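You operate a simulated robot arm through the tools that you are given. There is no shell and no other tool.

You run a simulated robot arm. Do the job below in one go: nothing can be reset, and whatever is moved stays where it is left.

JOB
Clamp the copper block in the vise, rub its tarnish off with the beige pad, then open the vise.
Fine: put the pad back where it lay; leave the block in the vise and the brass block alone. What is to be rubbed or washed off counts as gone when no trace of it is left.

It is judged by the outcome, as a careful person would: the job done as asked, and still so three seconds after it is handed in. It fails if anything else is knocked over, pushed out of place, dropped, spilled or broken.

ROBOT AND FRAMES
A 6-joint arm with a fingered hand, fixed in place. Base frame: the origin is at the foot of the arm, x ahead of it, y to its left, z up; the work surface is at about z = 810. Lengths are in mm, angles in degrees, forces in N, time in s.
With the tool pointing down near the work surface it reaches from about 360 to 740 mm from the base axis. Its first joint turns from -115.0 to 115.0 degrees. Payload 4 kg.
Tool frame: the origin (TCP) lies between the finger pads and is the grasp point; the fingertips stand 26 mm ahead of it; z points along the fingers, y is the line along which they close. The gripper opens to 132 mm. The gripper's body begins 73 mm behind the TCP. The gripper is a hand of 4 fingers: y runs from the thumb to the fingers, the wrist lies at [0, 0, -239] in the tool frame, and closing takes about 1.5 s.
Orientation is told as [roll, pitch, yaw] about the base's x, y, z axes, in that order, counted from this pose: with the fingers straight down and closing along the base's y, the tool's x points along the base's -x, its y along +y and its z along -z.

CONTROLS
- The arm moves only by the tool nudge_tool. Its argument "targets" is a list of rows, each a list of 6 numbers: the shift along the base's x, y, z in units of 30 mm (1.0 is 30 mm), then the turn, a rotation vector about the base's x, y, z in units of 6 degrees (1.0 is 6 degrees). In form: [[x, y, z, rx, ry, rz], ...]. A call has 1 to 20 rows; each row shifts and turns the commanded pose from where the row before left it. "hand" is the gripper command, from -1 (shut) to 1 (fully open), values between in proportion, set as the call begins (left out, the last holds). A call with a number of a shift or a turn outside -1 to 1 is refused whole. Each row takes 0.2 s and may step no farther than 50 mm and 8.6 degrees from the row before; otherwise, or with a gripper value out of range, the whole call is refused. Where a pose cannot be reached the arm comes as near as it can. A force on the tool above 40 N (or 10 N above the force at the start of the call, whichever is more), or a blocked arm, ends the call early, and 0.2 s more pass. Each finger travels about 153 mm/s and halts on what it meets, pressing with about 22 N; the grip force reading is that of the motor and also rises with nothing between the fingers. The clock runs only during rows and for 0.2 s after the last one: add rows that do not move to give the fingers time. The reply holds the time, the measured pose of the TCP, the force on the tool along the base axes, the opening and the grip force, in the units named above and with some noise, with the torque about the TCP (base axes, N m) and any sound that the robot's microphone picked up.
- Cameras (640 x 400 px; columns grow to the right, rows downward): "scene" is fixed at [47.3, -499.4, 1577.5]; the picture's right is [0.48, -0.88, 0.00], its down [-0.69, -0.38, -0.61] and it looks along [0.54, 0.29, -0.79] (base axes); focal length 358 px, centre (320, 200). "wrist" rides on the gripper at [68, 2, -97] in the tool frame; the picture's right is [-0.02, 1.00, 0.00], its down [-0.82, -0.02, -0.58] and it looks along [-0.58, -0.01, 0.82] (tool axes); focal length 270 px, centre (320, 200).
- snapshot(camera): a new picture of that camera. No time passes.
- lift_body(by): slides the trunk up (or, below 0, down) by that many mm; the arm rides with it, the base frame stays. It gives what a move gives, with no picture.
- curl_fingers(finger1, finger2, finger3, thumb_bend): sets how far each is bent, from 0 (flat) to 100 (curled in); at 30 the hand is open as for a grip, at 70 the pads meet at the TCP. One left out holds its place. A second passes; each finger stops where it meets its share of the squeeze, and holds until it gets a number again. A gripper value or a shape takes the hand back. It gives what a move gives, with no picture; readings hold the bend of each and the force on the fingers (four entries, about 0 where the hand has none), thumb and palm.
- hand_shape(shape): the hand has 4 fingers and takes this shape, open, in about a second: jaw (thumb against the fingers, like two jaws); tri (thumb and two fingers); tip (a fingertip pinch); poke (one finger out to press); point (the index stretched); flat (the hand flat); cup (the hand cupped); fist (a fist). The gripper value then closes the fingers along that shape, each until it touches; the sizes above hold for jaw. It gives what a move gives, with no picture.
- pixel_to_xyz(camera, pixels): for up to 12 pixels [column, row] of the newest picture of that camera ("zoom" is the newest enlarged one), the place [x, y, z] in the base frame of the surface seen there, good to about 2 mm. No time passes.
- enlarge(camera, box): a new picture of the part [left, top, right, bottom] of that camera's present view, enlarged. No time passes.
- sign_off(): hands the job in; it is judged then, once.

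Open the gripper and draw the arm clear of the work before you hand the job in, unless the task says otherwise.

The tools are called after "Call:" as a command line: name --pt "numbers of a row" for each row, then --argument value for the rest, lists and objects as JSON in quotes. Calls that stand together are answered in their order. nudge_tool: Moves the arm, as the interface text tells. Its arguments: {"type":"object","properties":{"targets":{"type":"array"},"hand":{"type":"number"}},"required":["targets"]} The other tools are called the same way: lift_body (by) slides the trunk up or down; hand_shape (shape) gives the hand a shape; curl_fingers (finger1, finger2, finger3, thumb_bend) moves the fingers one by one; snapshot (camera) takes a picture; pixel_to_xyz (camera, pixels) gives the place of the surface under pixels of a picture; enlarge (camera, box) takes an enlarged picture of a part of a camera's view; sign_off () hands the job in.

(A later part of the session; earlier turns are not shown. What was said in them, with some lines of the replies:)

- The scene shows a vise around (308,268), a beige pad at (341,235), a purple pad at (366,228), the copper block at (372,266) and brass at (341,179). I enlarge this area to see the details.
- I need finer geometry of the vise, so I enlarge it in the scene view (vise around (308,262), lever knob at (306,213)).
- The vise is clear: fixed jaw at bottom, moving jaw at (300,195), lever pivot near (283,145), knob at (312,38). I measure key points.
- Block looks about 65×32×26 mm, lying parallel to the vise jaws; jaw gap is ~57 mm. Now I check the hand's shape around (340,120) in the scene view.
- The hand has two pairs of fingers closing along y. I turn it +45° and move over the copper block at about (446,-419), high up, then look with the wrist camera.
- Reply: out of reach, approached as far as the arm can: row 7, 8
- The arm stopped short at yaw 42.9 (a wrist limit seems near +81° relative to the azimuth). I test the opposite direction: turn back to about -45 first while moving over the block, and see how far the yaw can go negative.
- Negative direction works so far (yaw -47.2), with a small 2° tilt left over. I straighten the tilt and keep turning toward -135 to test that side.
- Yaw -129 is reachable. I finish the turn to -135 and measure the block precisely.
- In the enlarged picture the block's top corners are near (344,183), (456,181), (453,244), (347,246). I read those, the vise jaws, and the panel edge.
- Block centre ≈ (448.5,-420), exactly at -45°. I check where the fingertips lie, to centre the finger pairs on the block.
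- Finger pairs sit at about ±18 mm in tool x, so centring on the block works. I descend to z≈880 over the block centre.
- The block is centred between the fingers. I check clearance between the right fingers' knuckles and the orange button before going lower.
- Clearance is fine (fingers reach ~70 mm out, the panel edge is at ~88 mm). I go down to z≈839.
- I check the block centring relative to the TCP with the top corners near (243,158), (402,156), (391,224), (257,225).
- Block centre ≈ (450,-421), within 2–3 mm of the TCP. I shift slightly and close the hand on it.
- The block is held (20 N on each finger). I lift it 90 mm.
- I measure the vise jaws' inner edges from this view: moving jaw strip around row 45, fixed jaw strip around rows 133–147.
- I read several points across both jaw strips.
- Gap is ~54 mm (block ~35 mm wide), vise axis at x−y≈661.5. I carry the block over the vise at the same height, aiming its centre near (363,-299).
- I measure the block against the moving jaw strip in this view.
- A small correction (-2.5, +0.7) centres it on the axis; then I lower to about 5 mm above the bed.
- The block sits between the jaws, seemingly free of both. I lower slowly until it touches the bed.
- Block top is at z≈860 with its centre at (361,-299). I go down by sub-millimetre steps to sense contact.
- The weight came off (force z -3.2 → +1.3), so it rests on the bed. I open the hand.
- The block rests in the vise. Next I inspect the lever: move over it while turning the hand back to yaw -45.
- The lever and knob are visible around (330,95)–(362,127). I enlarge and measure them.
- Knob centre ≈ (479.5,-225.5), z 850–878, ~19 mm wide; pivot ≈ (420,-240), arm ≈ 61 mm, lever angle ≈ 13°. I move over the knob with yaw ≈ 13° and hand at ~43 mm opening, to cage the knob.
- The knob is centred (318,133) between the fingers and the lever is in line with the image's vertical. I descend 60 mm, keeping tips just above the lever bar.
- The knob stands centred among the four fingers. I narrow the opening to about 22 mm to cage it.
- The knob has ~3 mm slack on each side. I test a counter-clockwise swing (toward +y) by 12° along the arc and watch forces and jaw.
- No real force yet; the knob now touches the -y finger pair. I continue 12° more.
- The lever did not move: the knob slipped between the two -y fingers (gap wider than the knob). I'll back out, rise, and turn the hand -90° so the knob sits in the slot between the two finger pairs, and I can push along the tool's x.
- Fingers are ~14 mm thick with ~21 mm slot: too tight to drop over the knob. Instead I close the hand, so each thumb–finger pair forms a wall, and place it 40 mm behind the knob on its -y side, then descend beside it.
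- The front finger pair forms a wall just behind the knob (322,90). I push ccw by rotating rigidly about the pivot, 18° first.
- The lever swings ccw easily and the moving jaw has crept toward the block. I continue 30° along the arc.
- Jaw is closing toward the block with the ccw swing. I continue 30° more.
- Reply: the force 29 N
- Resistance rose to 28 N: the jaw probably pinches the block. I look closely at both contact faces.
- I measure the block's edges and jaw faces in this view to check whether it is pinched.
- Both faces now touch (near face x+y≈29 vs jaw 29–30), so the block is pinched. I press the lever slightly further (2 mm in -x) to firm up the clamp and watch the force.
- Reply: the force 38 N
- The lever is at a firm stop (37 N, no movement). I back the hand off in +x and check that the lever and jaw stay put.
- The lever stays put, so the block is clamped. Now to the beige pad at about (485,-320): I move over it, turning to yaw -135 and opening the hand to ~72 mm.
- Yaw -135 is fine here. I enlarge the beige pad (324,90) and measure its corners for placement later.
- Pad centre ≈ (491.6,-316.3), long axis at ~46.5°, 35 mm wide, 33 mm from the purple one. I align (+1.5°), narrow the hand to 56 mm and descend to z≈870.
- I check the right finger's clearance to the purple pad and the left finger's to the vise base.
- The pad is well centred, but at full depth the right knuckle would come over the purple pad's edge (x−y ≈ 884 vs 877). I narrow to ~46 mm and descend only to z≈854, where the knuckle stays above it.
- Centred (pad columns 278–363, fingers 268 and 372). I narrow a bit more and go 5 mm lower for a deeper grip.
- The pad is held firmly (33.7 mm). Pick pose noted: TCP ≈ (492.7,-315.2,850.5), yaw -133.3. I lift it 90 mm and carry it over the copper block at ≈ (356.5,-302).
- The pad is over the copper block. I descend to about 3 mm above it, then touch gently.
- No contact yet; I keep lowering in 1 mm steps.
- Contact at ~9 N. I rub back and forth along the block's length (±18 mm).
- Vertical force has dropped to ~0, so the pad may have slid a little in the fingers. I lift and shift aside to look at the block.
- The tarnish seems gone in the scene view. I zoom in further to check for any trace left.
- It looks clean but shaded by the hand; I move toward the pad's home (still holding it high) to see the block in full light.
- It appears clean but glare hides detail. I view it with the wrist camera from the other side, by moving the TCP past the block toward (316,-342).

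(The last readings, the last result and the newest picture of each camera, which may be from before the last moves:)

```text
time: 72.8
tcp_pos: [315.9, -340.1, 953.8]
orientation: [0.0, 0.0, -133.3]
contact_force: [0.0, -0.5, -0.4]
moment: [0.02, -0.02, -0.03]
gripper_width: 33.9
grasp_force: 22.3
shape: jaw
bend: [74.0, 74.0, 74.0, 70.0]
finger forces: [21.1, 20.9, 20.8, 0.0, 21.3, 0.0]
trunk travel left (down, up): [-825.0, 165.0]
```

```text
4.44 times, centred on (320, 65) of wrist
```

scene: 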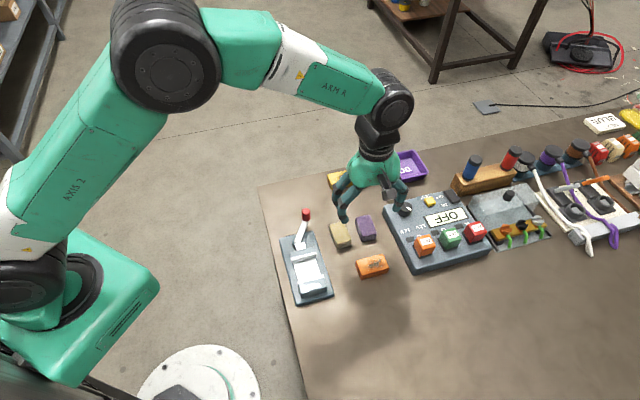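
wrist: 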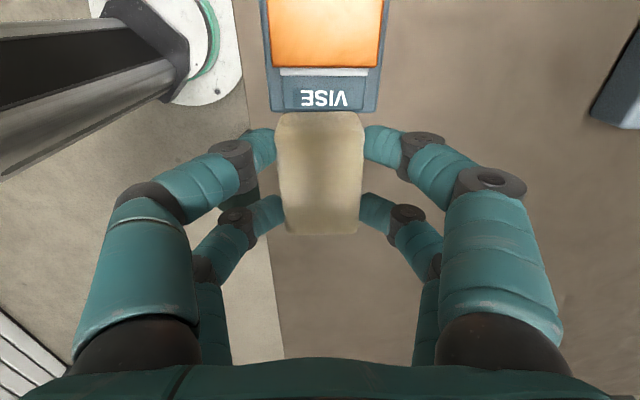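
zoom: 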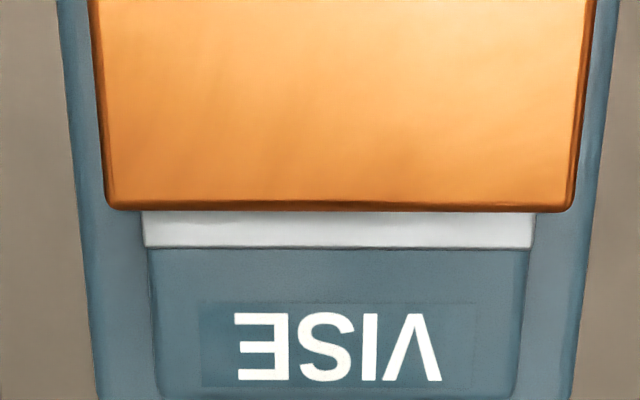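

The visible part is clean. I shift a bit to see the whole top face.

Call:
nudge_tool --pt "0.3 0.3 0.5 0 0 0" --pt "0.1 0.1 0.5 0 0 0" --pt "0 0 0 0 0 0"

Call:
enlarge --camera "wrist" --box '[260, 0, 380, 110]'

```text
time: 73.6
tcp_pos: [327.3, -329.9, 983.5]
orientation: [-0.1, 0.0, -133.3]
contact_force: [-0.5, 0.4, -0.8]
moment: [0.0, 0.01, -0.01]
gripper_width: 34.0
grasp_force: 22.0
shape: jaw
bend: [74.0, 74.0, 74.0, 70.0]
finger forces: [21.3, 20.9, 20.7, 0.0, 21.3, 0.1]
trunk travel left (down, up): [-825.0, 165.0]
```

```text
3.64 times, centred on (320, 55) of wrist
```

zoom: 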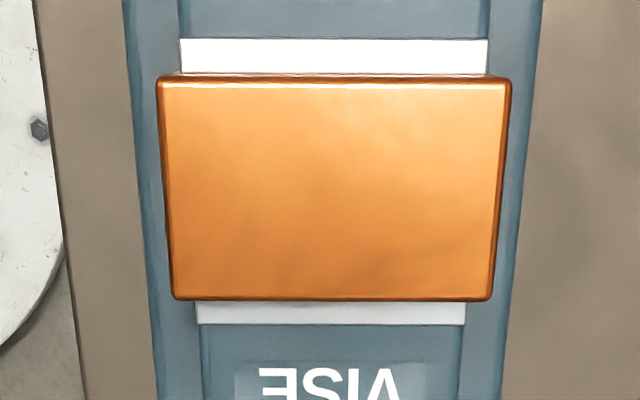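

The whole top face is clean. Now I return the pad: retracing my commanded shifts gives (+163.0, +13.6) mm back to the pick pose, first staying high.

Call:
nudge_tool --pt "0.679 0.05675 0 0 0 0" --pt "0.679 0.05675 0 0 0 0" --pt "0.679 0.05675 0 0 0 0" --pt "0.679 0.05675 0 0 0 0" --pt "0.679 0.05675 0 0 0 0" --pt "0.679 0.05675 0 0 0 0" --pt "0.679 0.05675 0 0 0 0" --pt "0.679 0.05675 0 0 0 0" --pt "0 0 -0.8 0 0 0" --pt "0 0 -0.8 0 0 0" --pt "0 0 -0.8 0 0 0" --pt "0 0 -0.8 0 0 0" --pt "0 0 0 0 0 0" --pt "0 0 0 0 0 0"

Call:
snapshot --camera "wrist"

Call:
pixel_to_xyz --camera "wrist" --pixels '[[284, 120], [356, 120], [354, 228], [290, 230], [320, 170]]'

```text
time: 76.6
tcp_pos: [490.5, -316.6, 888.1]
orientation: [0.0, 0.1, -133.3]
contact_force: [-0.5, 1.1, -0.7]
moment: [0.03, 0.03, 0.01]
gripper_width: 34.2
grasp_force: 22.0
shape: jaw
bend: [74.0, 74.0, 74.0, 70.0]
finger forces: [21.0, 20.8, 20.6, 0.1, 21.1, 0.0]
trunk travel left (down, up): [-825.0, 165.0]
```

```text
taken
```

wrist: 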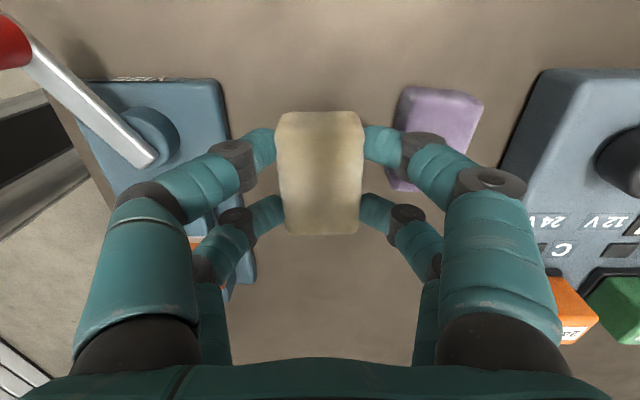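

```text
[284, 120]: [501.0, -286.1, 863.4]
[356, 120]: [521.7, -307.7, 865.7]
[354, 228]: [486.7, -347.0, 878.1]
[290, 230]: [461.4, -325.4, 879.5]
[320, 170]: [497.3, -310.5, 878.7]
```

The pad is above its old spot (centre ≈ (492.7,-316)). I lower it to just above the table, then touch down in small steps.

Call:
nudge_tool --pt "0 0 -0.5 0 0 0" --pt "0 0 -0.4 0 0 0" --pt "0 0 -0.2 0 0 0" --pt "0 0 0 0 0 0"

Call:
nudge_tool --pt "0 0 -0.05 0 0 0" --pt "0 0 -0.04 0 0 0" --pt "0 0 0 0 0 0"

```text
time: 77.6
tcp_pos: [491.0, -317.2, 855.1]
orientation: [0.0, 0.0, -133.3]
contact_force: [0.1, -0.9, -0.7]
moment: [0.03, 0.03, -0.02]
gripper_width: 34.0
grasp_force: 22.0
shape: jaw
bend: [74.0, 74.0, 74.0, 70.0]
finger forces: [21.0, 20.6, 20.6, 0.0, 21.1, 0.0]
trunk travel left (down, up): [-825.0, 165.0]
```

```text
time: 78.4
tcp_pos: [492.4, -317.7, 851.3]
orientation: [0.0, 0.0, -133.3]
contact_force: [-0.4, 0.1, 0.2]
moment: [-0.01, 0.01, 0.0]
gripper_width: 34.0
grasp_force: 21.8
shape: jaw
bend: [74.0, 74.0, 74.0, 70.0]
finger forces: [21.1, 20.7, 20.6, 0.0, 21.2, 0.0]
trunk travel left (down, up): [-825.0, 165.0]
```

No contact yet. I nudge +1 mm in y (average reading is ~1.5 mm low) and continue down in small steps.

Call:
nudge_tool --pt "0.02 0.04 -0.03 0 0 0" --pt "0 0 -0.03 0 0 0" --pt "0 0 0 0 0 0"

Call:
nudge_tool --pt "0 0 -0.02 0 0 0" --pt "0 0 0 0 0 0"

```text
time: 79.2
tcp_pos: [492.3, -316.2, 850.8]
orientation: [0.0, 0.0, -133.2]
contact_force: [-0.5, -0.1, -0.6]
moment: [-0.01, 0.0, -0.01]
gripper_width: 34.2
grasp_force: 21.5
shape: jaw
bend: [74.0, 74.0, 74.0, 70.0]
finger forces: [21.0, 20.6, 20.5, 0.1, 21.1, 0.1]
trunk travel left (down, up): [-825.0, 165.0]
```

```text
time: 79.8
tcp_pos: [493.9, -315.9, 850.1]
orientation: [0.0, 0.0, -133.3]
contact_force: [-0.4, 0.0, -0.3]
moment: [0.0, 0.03, 0.0]
gripper_width: 34.1
grasp_force: 22.5
shape: jaw
bend: [74.0, 74.0, 74.0, 70.0]
finger forces: [21.1, 20.7, 20.6, 0.1, 21.3, 0.0]
trunk travel left (down, up): [-825.0, 165.0]
```

Still no contact at ~849; I keep lowering gently.

Call:
nudge_tool --pt "0 0 -0.03 0 0 0" --pt "0 0 0 0 0 0"

Call:
nudge_tool --pt "0 0 -0.03 0 0 0" --pt "0 0 0 0 0 0"

```text
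time: 80.4
tcp_pos: [493.1, -315.7, 848.4]
orientation: [0.2, 0.0, -133.3]
contact_force: [-1.2, 1.1, 10.9]
moment: [0.05, 0.03, 0.02]
gripper_width: 34.1
grasp_force: 21.7
shape: jaw
bend: [74.0, 74.0, 74.0, 70.0]
finger forces: [21.3, 21.5, 20.8, 0.1, 21.9, 0.0]
trunk travel left (down, up): [-825.0, 165.0]
```

```text
time: 81.0
tcp_pos: [493.3, -315.2, 848.5]
orientation: [0.2, 0.1, -133.3]
contact_force: [-0.4, -3.8, 17.8]
moment: [-0.08, -0.01, 0.02]
gripper_width: 34.1
grasp_force: 21.4
shape: jaw
bend: [74.0, 74.0, 74.0, 70.0]
finger forces: [22.9, 23.8, 21.1, 0.1, 21.9, 0.0]
trunk travel left (down, up): [-825.0, 165.0]
```

The pad is on the table (18 N). I relieve 1 mm, open just to 41 mm, and rise straight up.

Call:
nudge_tool --pt "0 0 0.035 0 0 0" --pt "0 0 0 0 0 0"

Call:
nudge_tool --pt "0 0 0 0 0 0" --pt "0 0 0 0 0 0" --pt "0 0 0.2 0 0 0" --pt "0 0 0.4 0 0 0" --pt "0 0 0.7 0 0 0" --pt "0 0 1 0 0 0" --pt "0 0 1 0 0 0" --pt "0 0 1 0 0 0" --pt "0 0 0.7 0 0 0" --pt "0 0 0 0 0 0" --hand -0.38

Call:
snapshot --camera "wrist"

Call:
enlarge --camera "scene" --box '[260, 200, 380, 310]'

```text
time: 81.6
tcp_pos: [491.9, -314.4, 848.5]
orientation: [0.1, 0.1, -133.3]
contact_force: [1.5, -4.2, 10.8]
moment: [-0.09, -0.07, 0.0]
gripper_width: 34.1
grasp_force: 22.0
shape: jaw
bend: [74.0, 74.0, 74.0, 70.0]
finger forces: [23.3, 22.9, 20.6, 0.0, 20.9, 0.0]
trunk travel left (down, up): [-825.0, 165.0]
```

```text
time: 83.8
tcp_pos: [493.5, -317.1, 995.3]
orientation: [0.0, 0.1, -133.3]
contact_force: [1.0, 0.9, 0.9]
moment: [0.01, 0.01, 0.0]
gripper_width: 40.6
grasp_force: 0.0
shape: jaw
bend: [74.0, 74.0, 74.0, 70.0]
finger forces: [0.0, 0.0, 0.0, 0.1, 0.1, 0.0]
trunk travel left (down, up): [-825.0, 165.0]
```

```text
taken
```

wrist: 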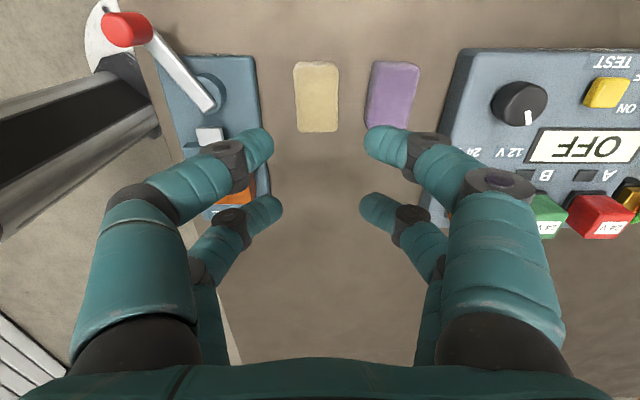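

```text
3.64 times, centred on (320, 255) of scene
```

zoom: 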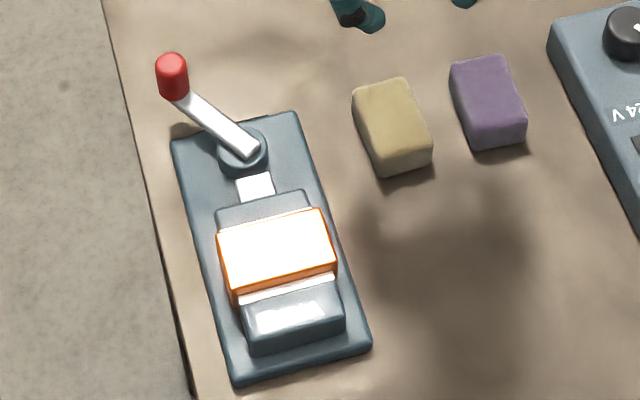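

I compare the pad with its original image using the same enlarged box as at the start (then: corners (405,85), (463,67), (493,140), (440,175)).

Call:
enlarge --camera "scene" --box '[260, 205, 356, 305]'

Call:
pixel_to_xyz --camera "zoom" --pixels '[[408, 90], [462, 70], [492, 140], [440, 165], [448, 115]]'

```text
4.00 times, centred on (308, 255) of scene
```

zoom: 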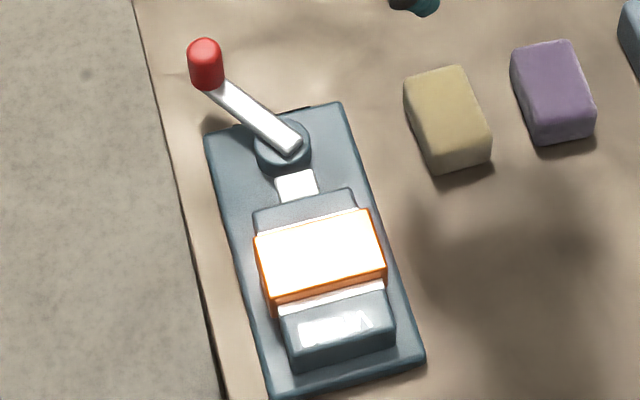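

```text
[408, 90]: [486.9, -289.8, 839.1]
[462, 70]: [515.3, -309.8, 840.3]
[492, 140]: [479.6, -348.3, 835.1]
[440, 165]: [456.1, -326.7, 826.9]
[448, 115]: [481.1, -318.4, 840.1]
```

The pad is back within ~1 mm. Now to open the vise: I close the hand and go to the far (-x) side of the knob (now ≈ (423.5,-180)), with yaw ≈ -4, to push it back clockwise with the rear finger pair.

Call:
nudge_tool --pt "-0.183 0.232 0 0 0 1" --pt "-0.183 0.232 0 0 0 1" --pt "-0.183 0.232 0 0 0 1" --pt "-0.183 0.232 0 0 0 1" --pt "-0.183 0.232 0 0 0 1" --pt "-0.183 0.232 0 0 0 1" --pt "-0.183 0.232 0 0 0 1" --pt "-0.183 0.232 0 0 0 1" --pt "-0.183 0.232 0 0 0 1" --pt "-0.183 0.232 0 0 0 1" --pt "-0.183 0.232 0 0 0 1" --pt "-0.183 0.232 0 0 0 1" --pt "-0.183 0.232 0 0 0 1" --pt "-0.183 0.232 0 0 0 1" --pt "-0.183 0.232 0 0 0 1" --pt "-0.183 0.232 0 0 0 1" --pt "-0.183 0.232 0 0 0 1" --pt "-0.183 0.232 0 0 0 1" --pt "-0.183 0.232 0 0 0 1" --pt "-0.183 0.232 0 0 0 1" --hand -1

Call:
nudge_tool --pt "0 0 -0.5 0 0 0.8" --pt "0 0 -0.5 0 0 0.75" --pt "0 0 -0.5 0 0 0" --pt "0 0 0 0 0 0" --pt "0 0 0 0 0 0"

Call:
snapshot --camera "wrist"

Call:
enlarge --camera "scene" --box '[220, 170, 360, 290]'

```text
time: 88.0
tcp_pos: [381.2, -173.7, 997.4]
orientation: [0.0, -0.1, -13.0]
contact_force: [0.1, -0.1, 0.3]
moment: [0.02, 0.03, -0.01]
gripper_width: 0.1
grasp_force: 22.3
shape: jaw
bend: [63.0, 63.0, 63.0, 70.0]
finger forces: [0.1, 0.1, 0.1, 0.1, 0.0, 0.0]
trunk travel left (down, up): [-825.0, 165.0]
```

```text
time: 89.2
tcp_pos: [381.0, -176.6, 952.8]
orientation: [0.0, -0.1, -4.0]
contact_force: [-0.7, 0.5, 0.0]
moment: [-0.01, -0.01, 0.01]
gripper_width: 0.1
grasp_force: 21.9
shape: jaw
bend: [63.0, 63.0, 63.0, 70.0]
finger forces: [0.0, 0.0, 0.1, 0.0, 0.0, 0.0]
trunk travel left (down, up): [-825.0, 165.0]
```

```text
taken
```

wrist: 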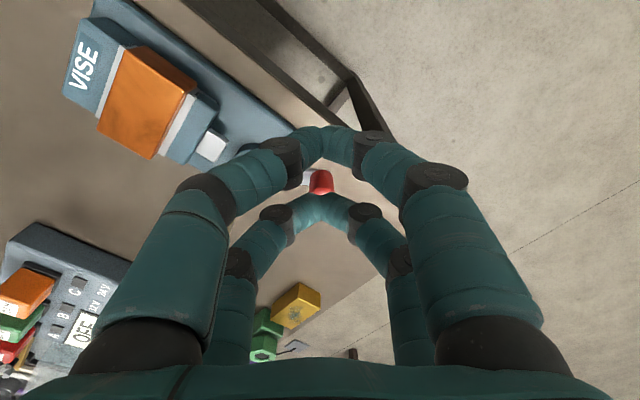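

```text
3.33 times, centred on (290, 230) of scene
```

zoom: 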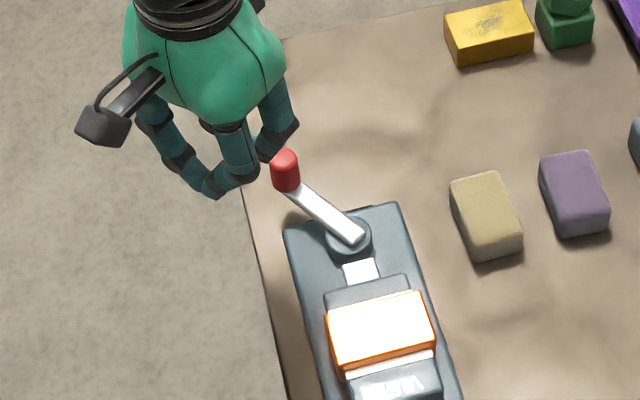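

I read the knob's position, then descend beside it.

Call:
pixel_to_xyz --camera "wrist" --pixels '[[322, 185], [320, 177], [306, 180]]'

Call:
nudge_tool --pt "0 0 -0.6 0 0 0" --pt "0 0 -0.6 0 0 0" --pt "0 0 -0.6 0 0 0" --pt "0 0 -0.45 0 0 0" --pt "0 0 0 0 0 0"

Call:
snapshot --camera "wrist"

Call:
enlarge --camera "scene" --box '[240, 180, 340, 280]'

```text
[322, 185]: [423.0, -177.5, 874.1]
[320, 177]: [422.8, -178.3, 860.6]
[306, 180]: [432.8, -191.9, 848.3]
```

```text
time: 90.4
tcp_pos: [383.3, -176.2, 883.3]
orientation: [0.0, 0.0, -4.1]
contact_force: [0.3, -0.7, 1.2]
moment: [0.02, 0.02, 0.0]
gripper_width: 0.0
grasp_force: 22.2
shape: jaw
bend: [63.0, 63.0, 63.0, 70.0]
finger forces: [0.1, 0.1, 0.1, 0.0, 0.1, 0.0]
trunk travel left (down, up): [-825.0, 165.0]
```

```text
taken
```

wrist: 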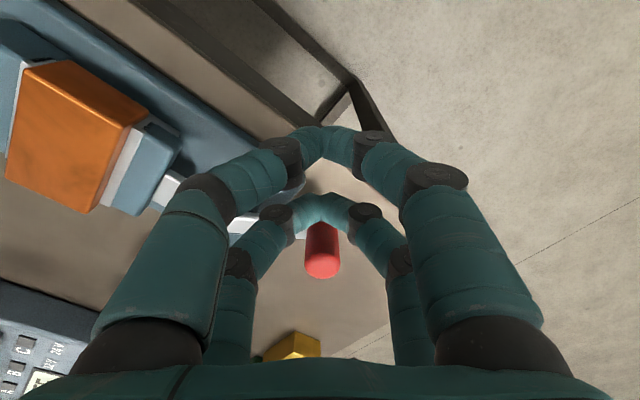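

```text
4.00 times, centred on (290, 230) of scene
```

zoom: 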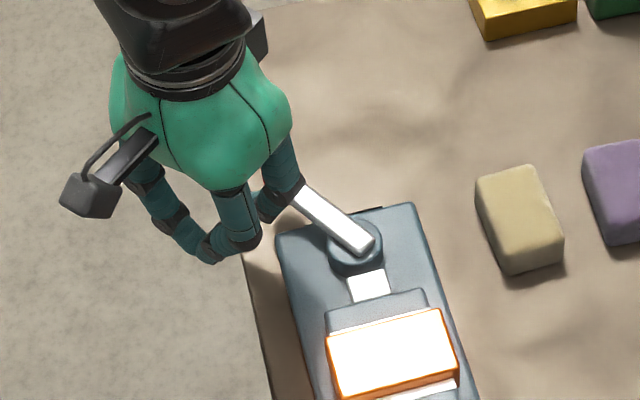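

Rear pair is just behind the knob. I push clockwise by rotating about the pivot, 18° first.

Call:
nudge_tool --pt "0.2297 0.1192 0 0 0 -1" --pt "0.2411 0.0945 0 0 0 -1" --pt "0.2495 0.0688 0 0 0 -1" --pt "0 0 0 0 0 0"

Call:
snapshot --camera "wrist"

Call:
enlarge --camera "scene" --box '[240, 180, 360, 300]'

```text
time: 91.4
tcp_pos: [401.5, -166.3, 885.4]
orientation: [0.0, 0.0, -22.0]
contact_force: [-1.6, 0.4, 0.9]
moment: [-0.02, 0.06, 0.0]
gripper_width: 0.0
grasp_force: 22.1
shape: jaw
bend: [63.0, 63.0, 63.0, 70.0]
finger forces: [0.1, 0.1, 0.1, 0.0, 0.0, 0.0]
trunk travel left (down, up): [-825.0, 165.0]
```

```text
taken
```

wrist: 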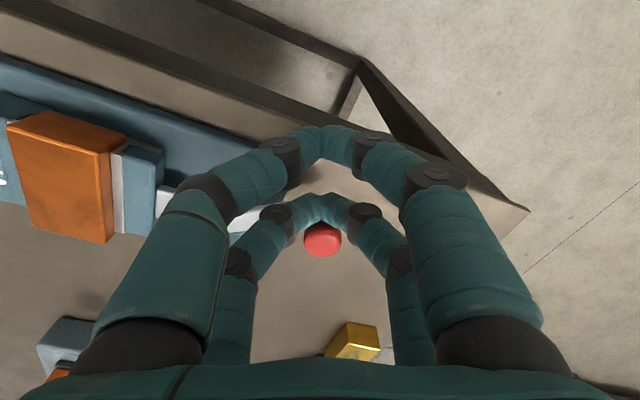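

```text
3.33 times, centred on (300, 240) of scene
```

zoom: 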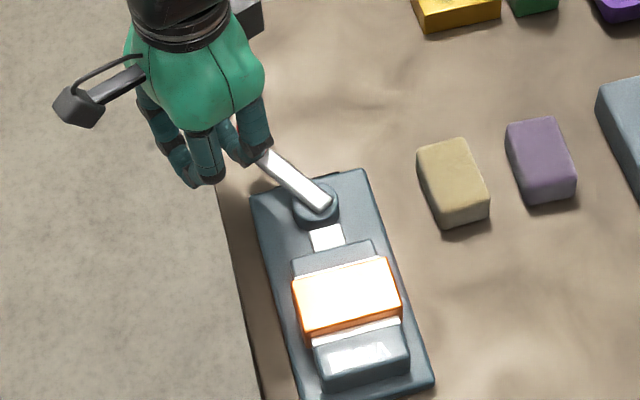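

Contact made with little force. I continue clockwise 30°.

Call:
nudge_tool --pt "0.2552 0.0423 0 0 0 -1" --pt "0.2584 0.0153 0 0 0 -1" --pt "0.2587 -0.0119 0 0 0 -1" --pt "0.256 -0.0386 0 0 0 -1" --pt "0.2505 -0.0653 0 0 0 -1" --pt "0 0 0 0 0 0"

Call:
snapshot --camera "wrist"

Call:
enlarge --camera "scene" --box '[240, 180, 360, 300]'

```text
time: 92.8
tcp_pos: [441.1, -168.4, 886.3]
orientation: [0.0, 0.0, -52.0]
contact_force: [0.2, 0.9, -0.1]
moment: [0.03, -0.02, 0.02]
gripper_width: 0.1
grasp_force: 21.6
shape: jaw
bend: [63.0, 63.0, 63.0, 70.0]
finger forces: [0.0, 0.0, 0.0, 0.0, 0.0, 0.0]
trunk travel left (down, up): [-825.0, 165.0]
```

```text
taken
```

wrist: 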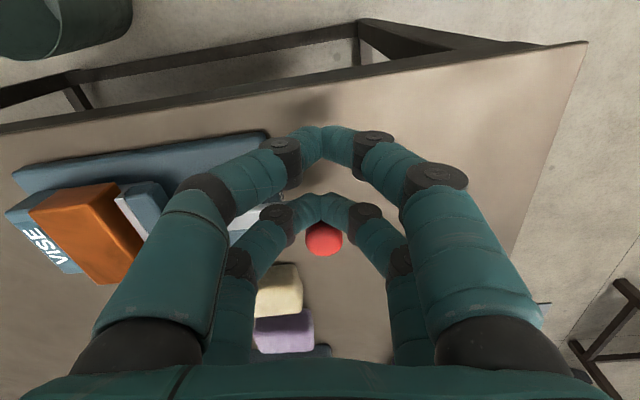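

```text
3.33 times, centred on (300, 240) of scene
```

zoom: 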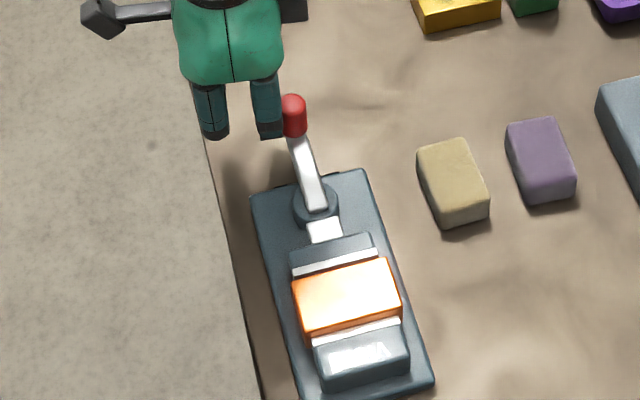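

The jaw is backing off and the block stays. I continue another 24°.

Call:
nudge_tool --pt "0.2421 -0.091 0 0 0 -1" --pt "0.2315 -0.116 0 0 0 -1" --pt "0.2181 -0.1395 0 0 0 -1" --pt "0.2023 -0.1615 0 0 0 -1" --pt "0 0 0 0 0 0"

Call:
snapshot --camera "wrist"

Call:
enlarge --camera "scene" --box '[260, 205, 356, 305]'

```text
time: 94.0
tcp_pos: [468.0, -183.8, 884.7]
orientation: [0.0, 0.1, -76.1]
contact_force: [0.3, 0.6, -0.4]
moment: [-0.01, 0.01, 0.04]
gripper_width: 0.0
grasp_force: 21.9
shape: jaw
bend: [63.0, 63.0, 63.0, 70.0]
finger forces: [0.0, 0.0, 0.0, 0.0, 0.1, 0.0]
trunk travel left (down, up): [-825.0, 165.0]
```

```text
taken
```

wrist: 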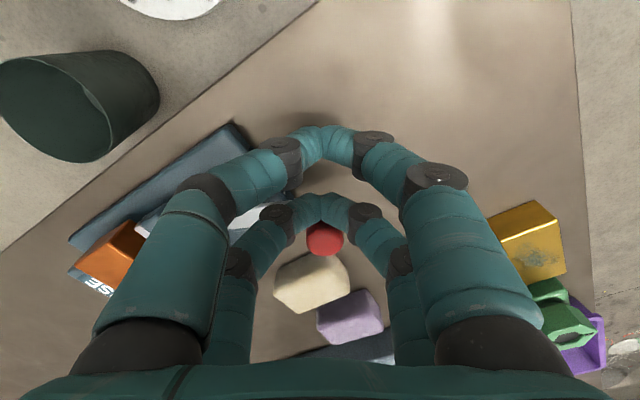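

```text
4.00 times, centred on (308, 255) of scene
```

zoom: 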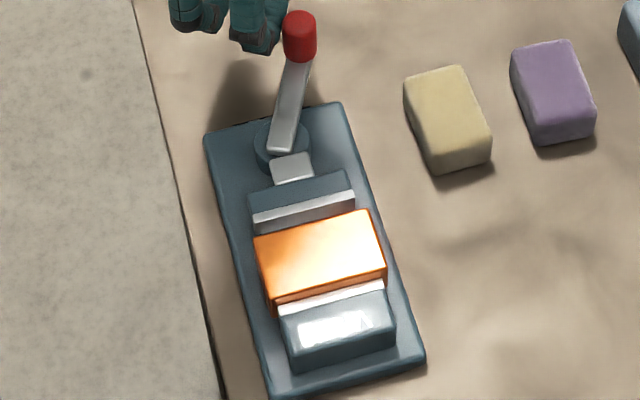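

Almost at the original lever place (knob (300,35) vs. originally (312,38)). I push the last degrees slowly until it meets its stop.

Call:
nudge_tool --pt "0.0923 -0.0909 0 0 0 -0.5" --pt "0.0923 -0.0909 0 0 0 -0.5" --pt "0 0 0 0 0 0"

Call:
enlarge --camera "scene" --box '[260, 205, 356, 305]'

```text
time: 94.8
tcp_pos: [473.7, -189.7, 886.0]
orientation: [0.0, -0.1, -82.1]
contact_force: [-0.3, -0.6, 0.3]
moment: [-0.03, 0.02, 0.0]
gripper_width: 0.0
grasp_force: 22.0
shape: jaw
bend: [63.0, 63.0, 63.0, 70.0]
finger forces: [0.0, 0.0, 0.0, 0.0, 0.0, 0.1]
trunk travel left (down, up): [-825.0, 165.0]
```

```text
4.00 times, centred on (308, 255) of scene
```

zoom: 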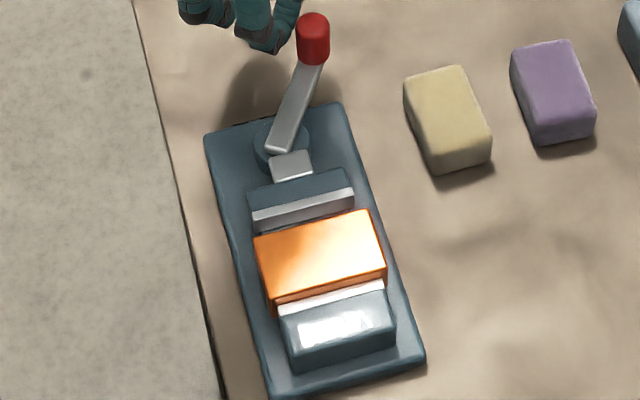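

Lever and jaw are back in the original open position, with the block resting in the vise. I back away from the knob, rise and open the hand well clear.

Call:
nudge_tool --pt "-0.1 0.5 0 0 0 0" --pt "-0.1 0.5 0.3 0 0 0" --pt "0 0 1 0 0 0" --pt "0 0 1 0 0 0" --pt "0 0 1 0 0 0" --pt "0 0 1 0 0 0" --pt "0 0 1 0 0 0" --pt "0 0 1 0 0 0" --pt "0 0 1 0 0 0" --pt "0 0 0 0 0 0"

Call:
nudge_tool --pt "0 0 0 0 0 0" --pt "0 0 0 0 0 0" --pt "0 0 0 0 0 0" --pt "0 0 0 0 0 0" --pt "0 0 0 0 0 0" --pt "0 0 0 0 0 0" --hand 0.5

Call:
snapshot --camera "scene"

Call:
enlarge --camera "scene" --box '[260, 205, 356, 305]'

Call:
enlarge --camera "wrist" --box '[120, 40, 440, 240]'

```text
time: 97.0
tcp_pos: [467.8, -158.6, 1104.1]
orientation: [0.0, 0.0, -82.1]
contact_force: [-0.1, 0.0, 0.0]
moment: [0.02, -0.01, -0.01]
gripper_width: 0.0
grasp_force: 21.7
shape: jaw
bend: [63.0, 63.0, 63.0, 70.0]
finger forces: [0.0, 0.0, 0.1, 0.0, 0.0, 0.0]
trunk travel left (down, up): [-825.0, 165.0]
```

```text
time: 98.4
tcp_pos: [469.6, -157.9, 1106.3]
orientation: [0.0, -0.1, -82.1]
contact_force: [-0.4, -0.4, -0.1]
moment: [0.0, 0.02, 0.0]
gripper_width: 98.4
grasp_force: 0.1
shape: jaw
bend: [64.0, 64.0, 64.0, 51.0]
finger forces: [0.0, 0.0, 0.1, 0.0, 0.1, 0.1]
trunk travel left (down, up): [-825.0, 165.0]
```

```text
taken
```

scene: 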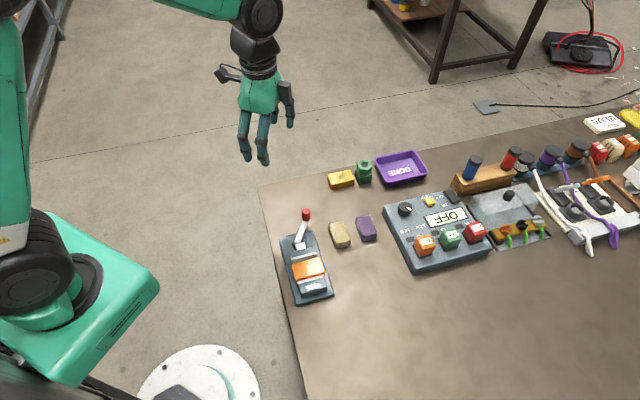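

```text
4.00 times, centred on (308, 255) of scene
```

zoom: 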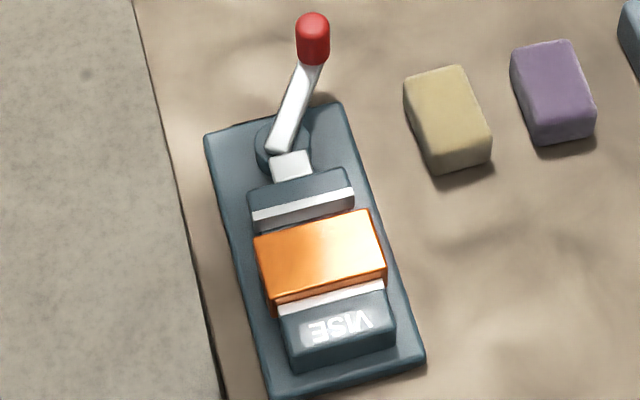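

```text
2.00 times, centred on (280, 140) of wrist
```

zoom: 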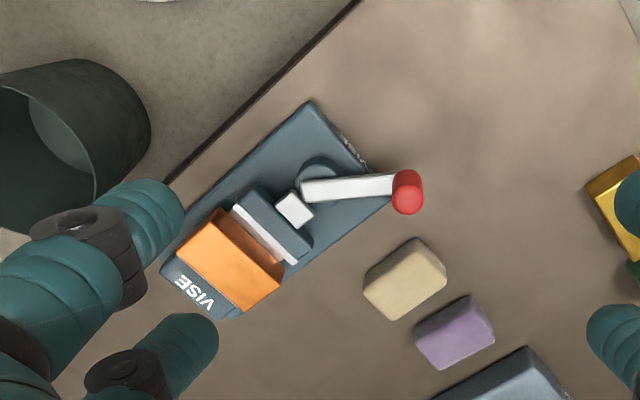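

Everything is in place; one last close look at the copper block's top for any trace.

Call:
enlarge --camera "scene" --box '[290, 250, 335, 288]'

Call:
enlarge --camera "wrist" --box '[200, 130, 270, 210]'

```text
10.53 times, centred on (312, 269) of scene
```

zoom: 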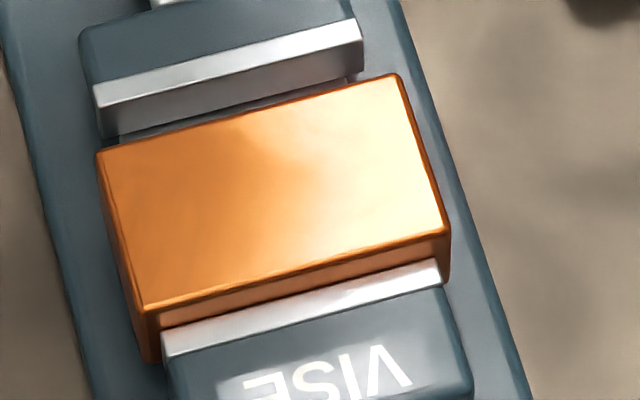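

```text
5.00 times, centred on (235, 170) of wrist
```

zoom: 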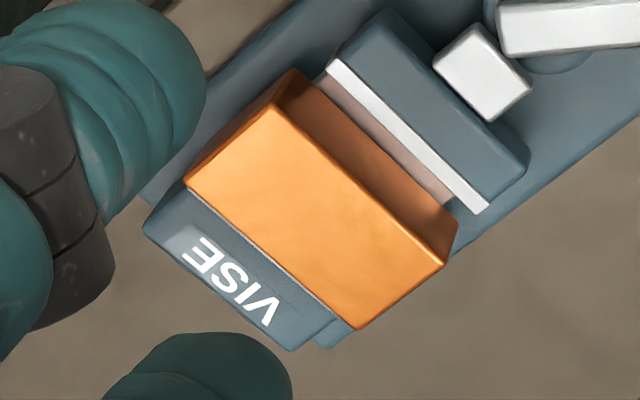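

The copper block is clean and sits in the opened vise. The pad is back where it lay, the brass block is untouched and the hand is clear, so I hand the job in.

Call:
sign_off

```text
The job is handed in.
```

The job is done and handed in. I clamped the copper block in the vise, rubbed it clean with the beige pad, then opened the vise again.

- **Copper block:** It is still in the vise. Close-ups from both cameras show no trace of tarnish on its top.
- **Vise:** The lever and moving jaw are back in their original open position.
- **Beige pad:** It is back within about 1 mm of where it lay.
- **Everything else:** I left the brass block alone, and the final pictures show nothing else out of place. The hand is open and clear of the work.
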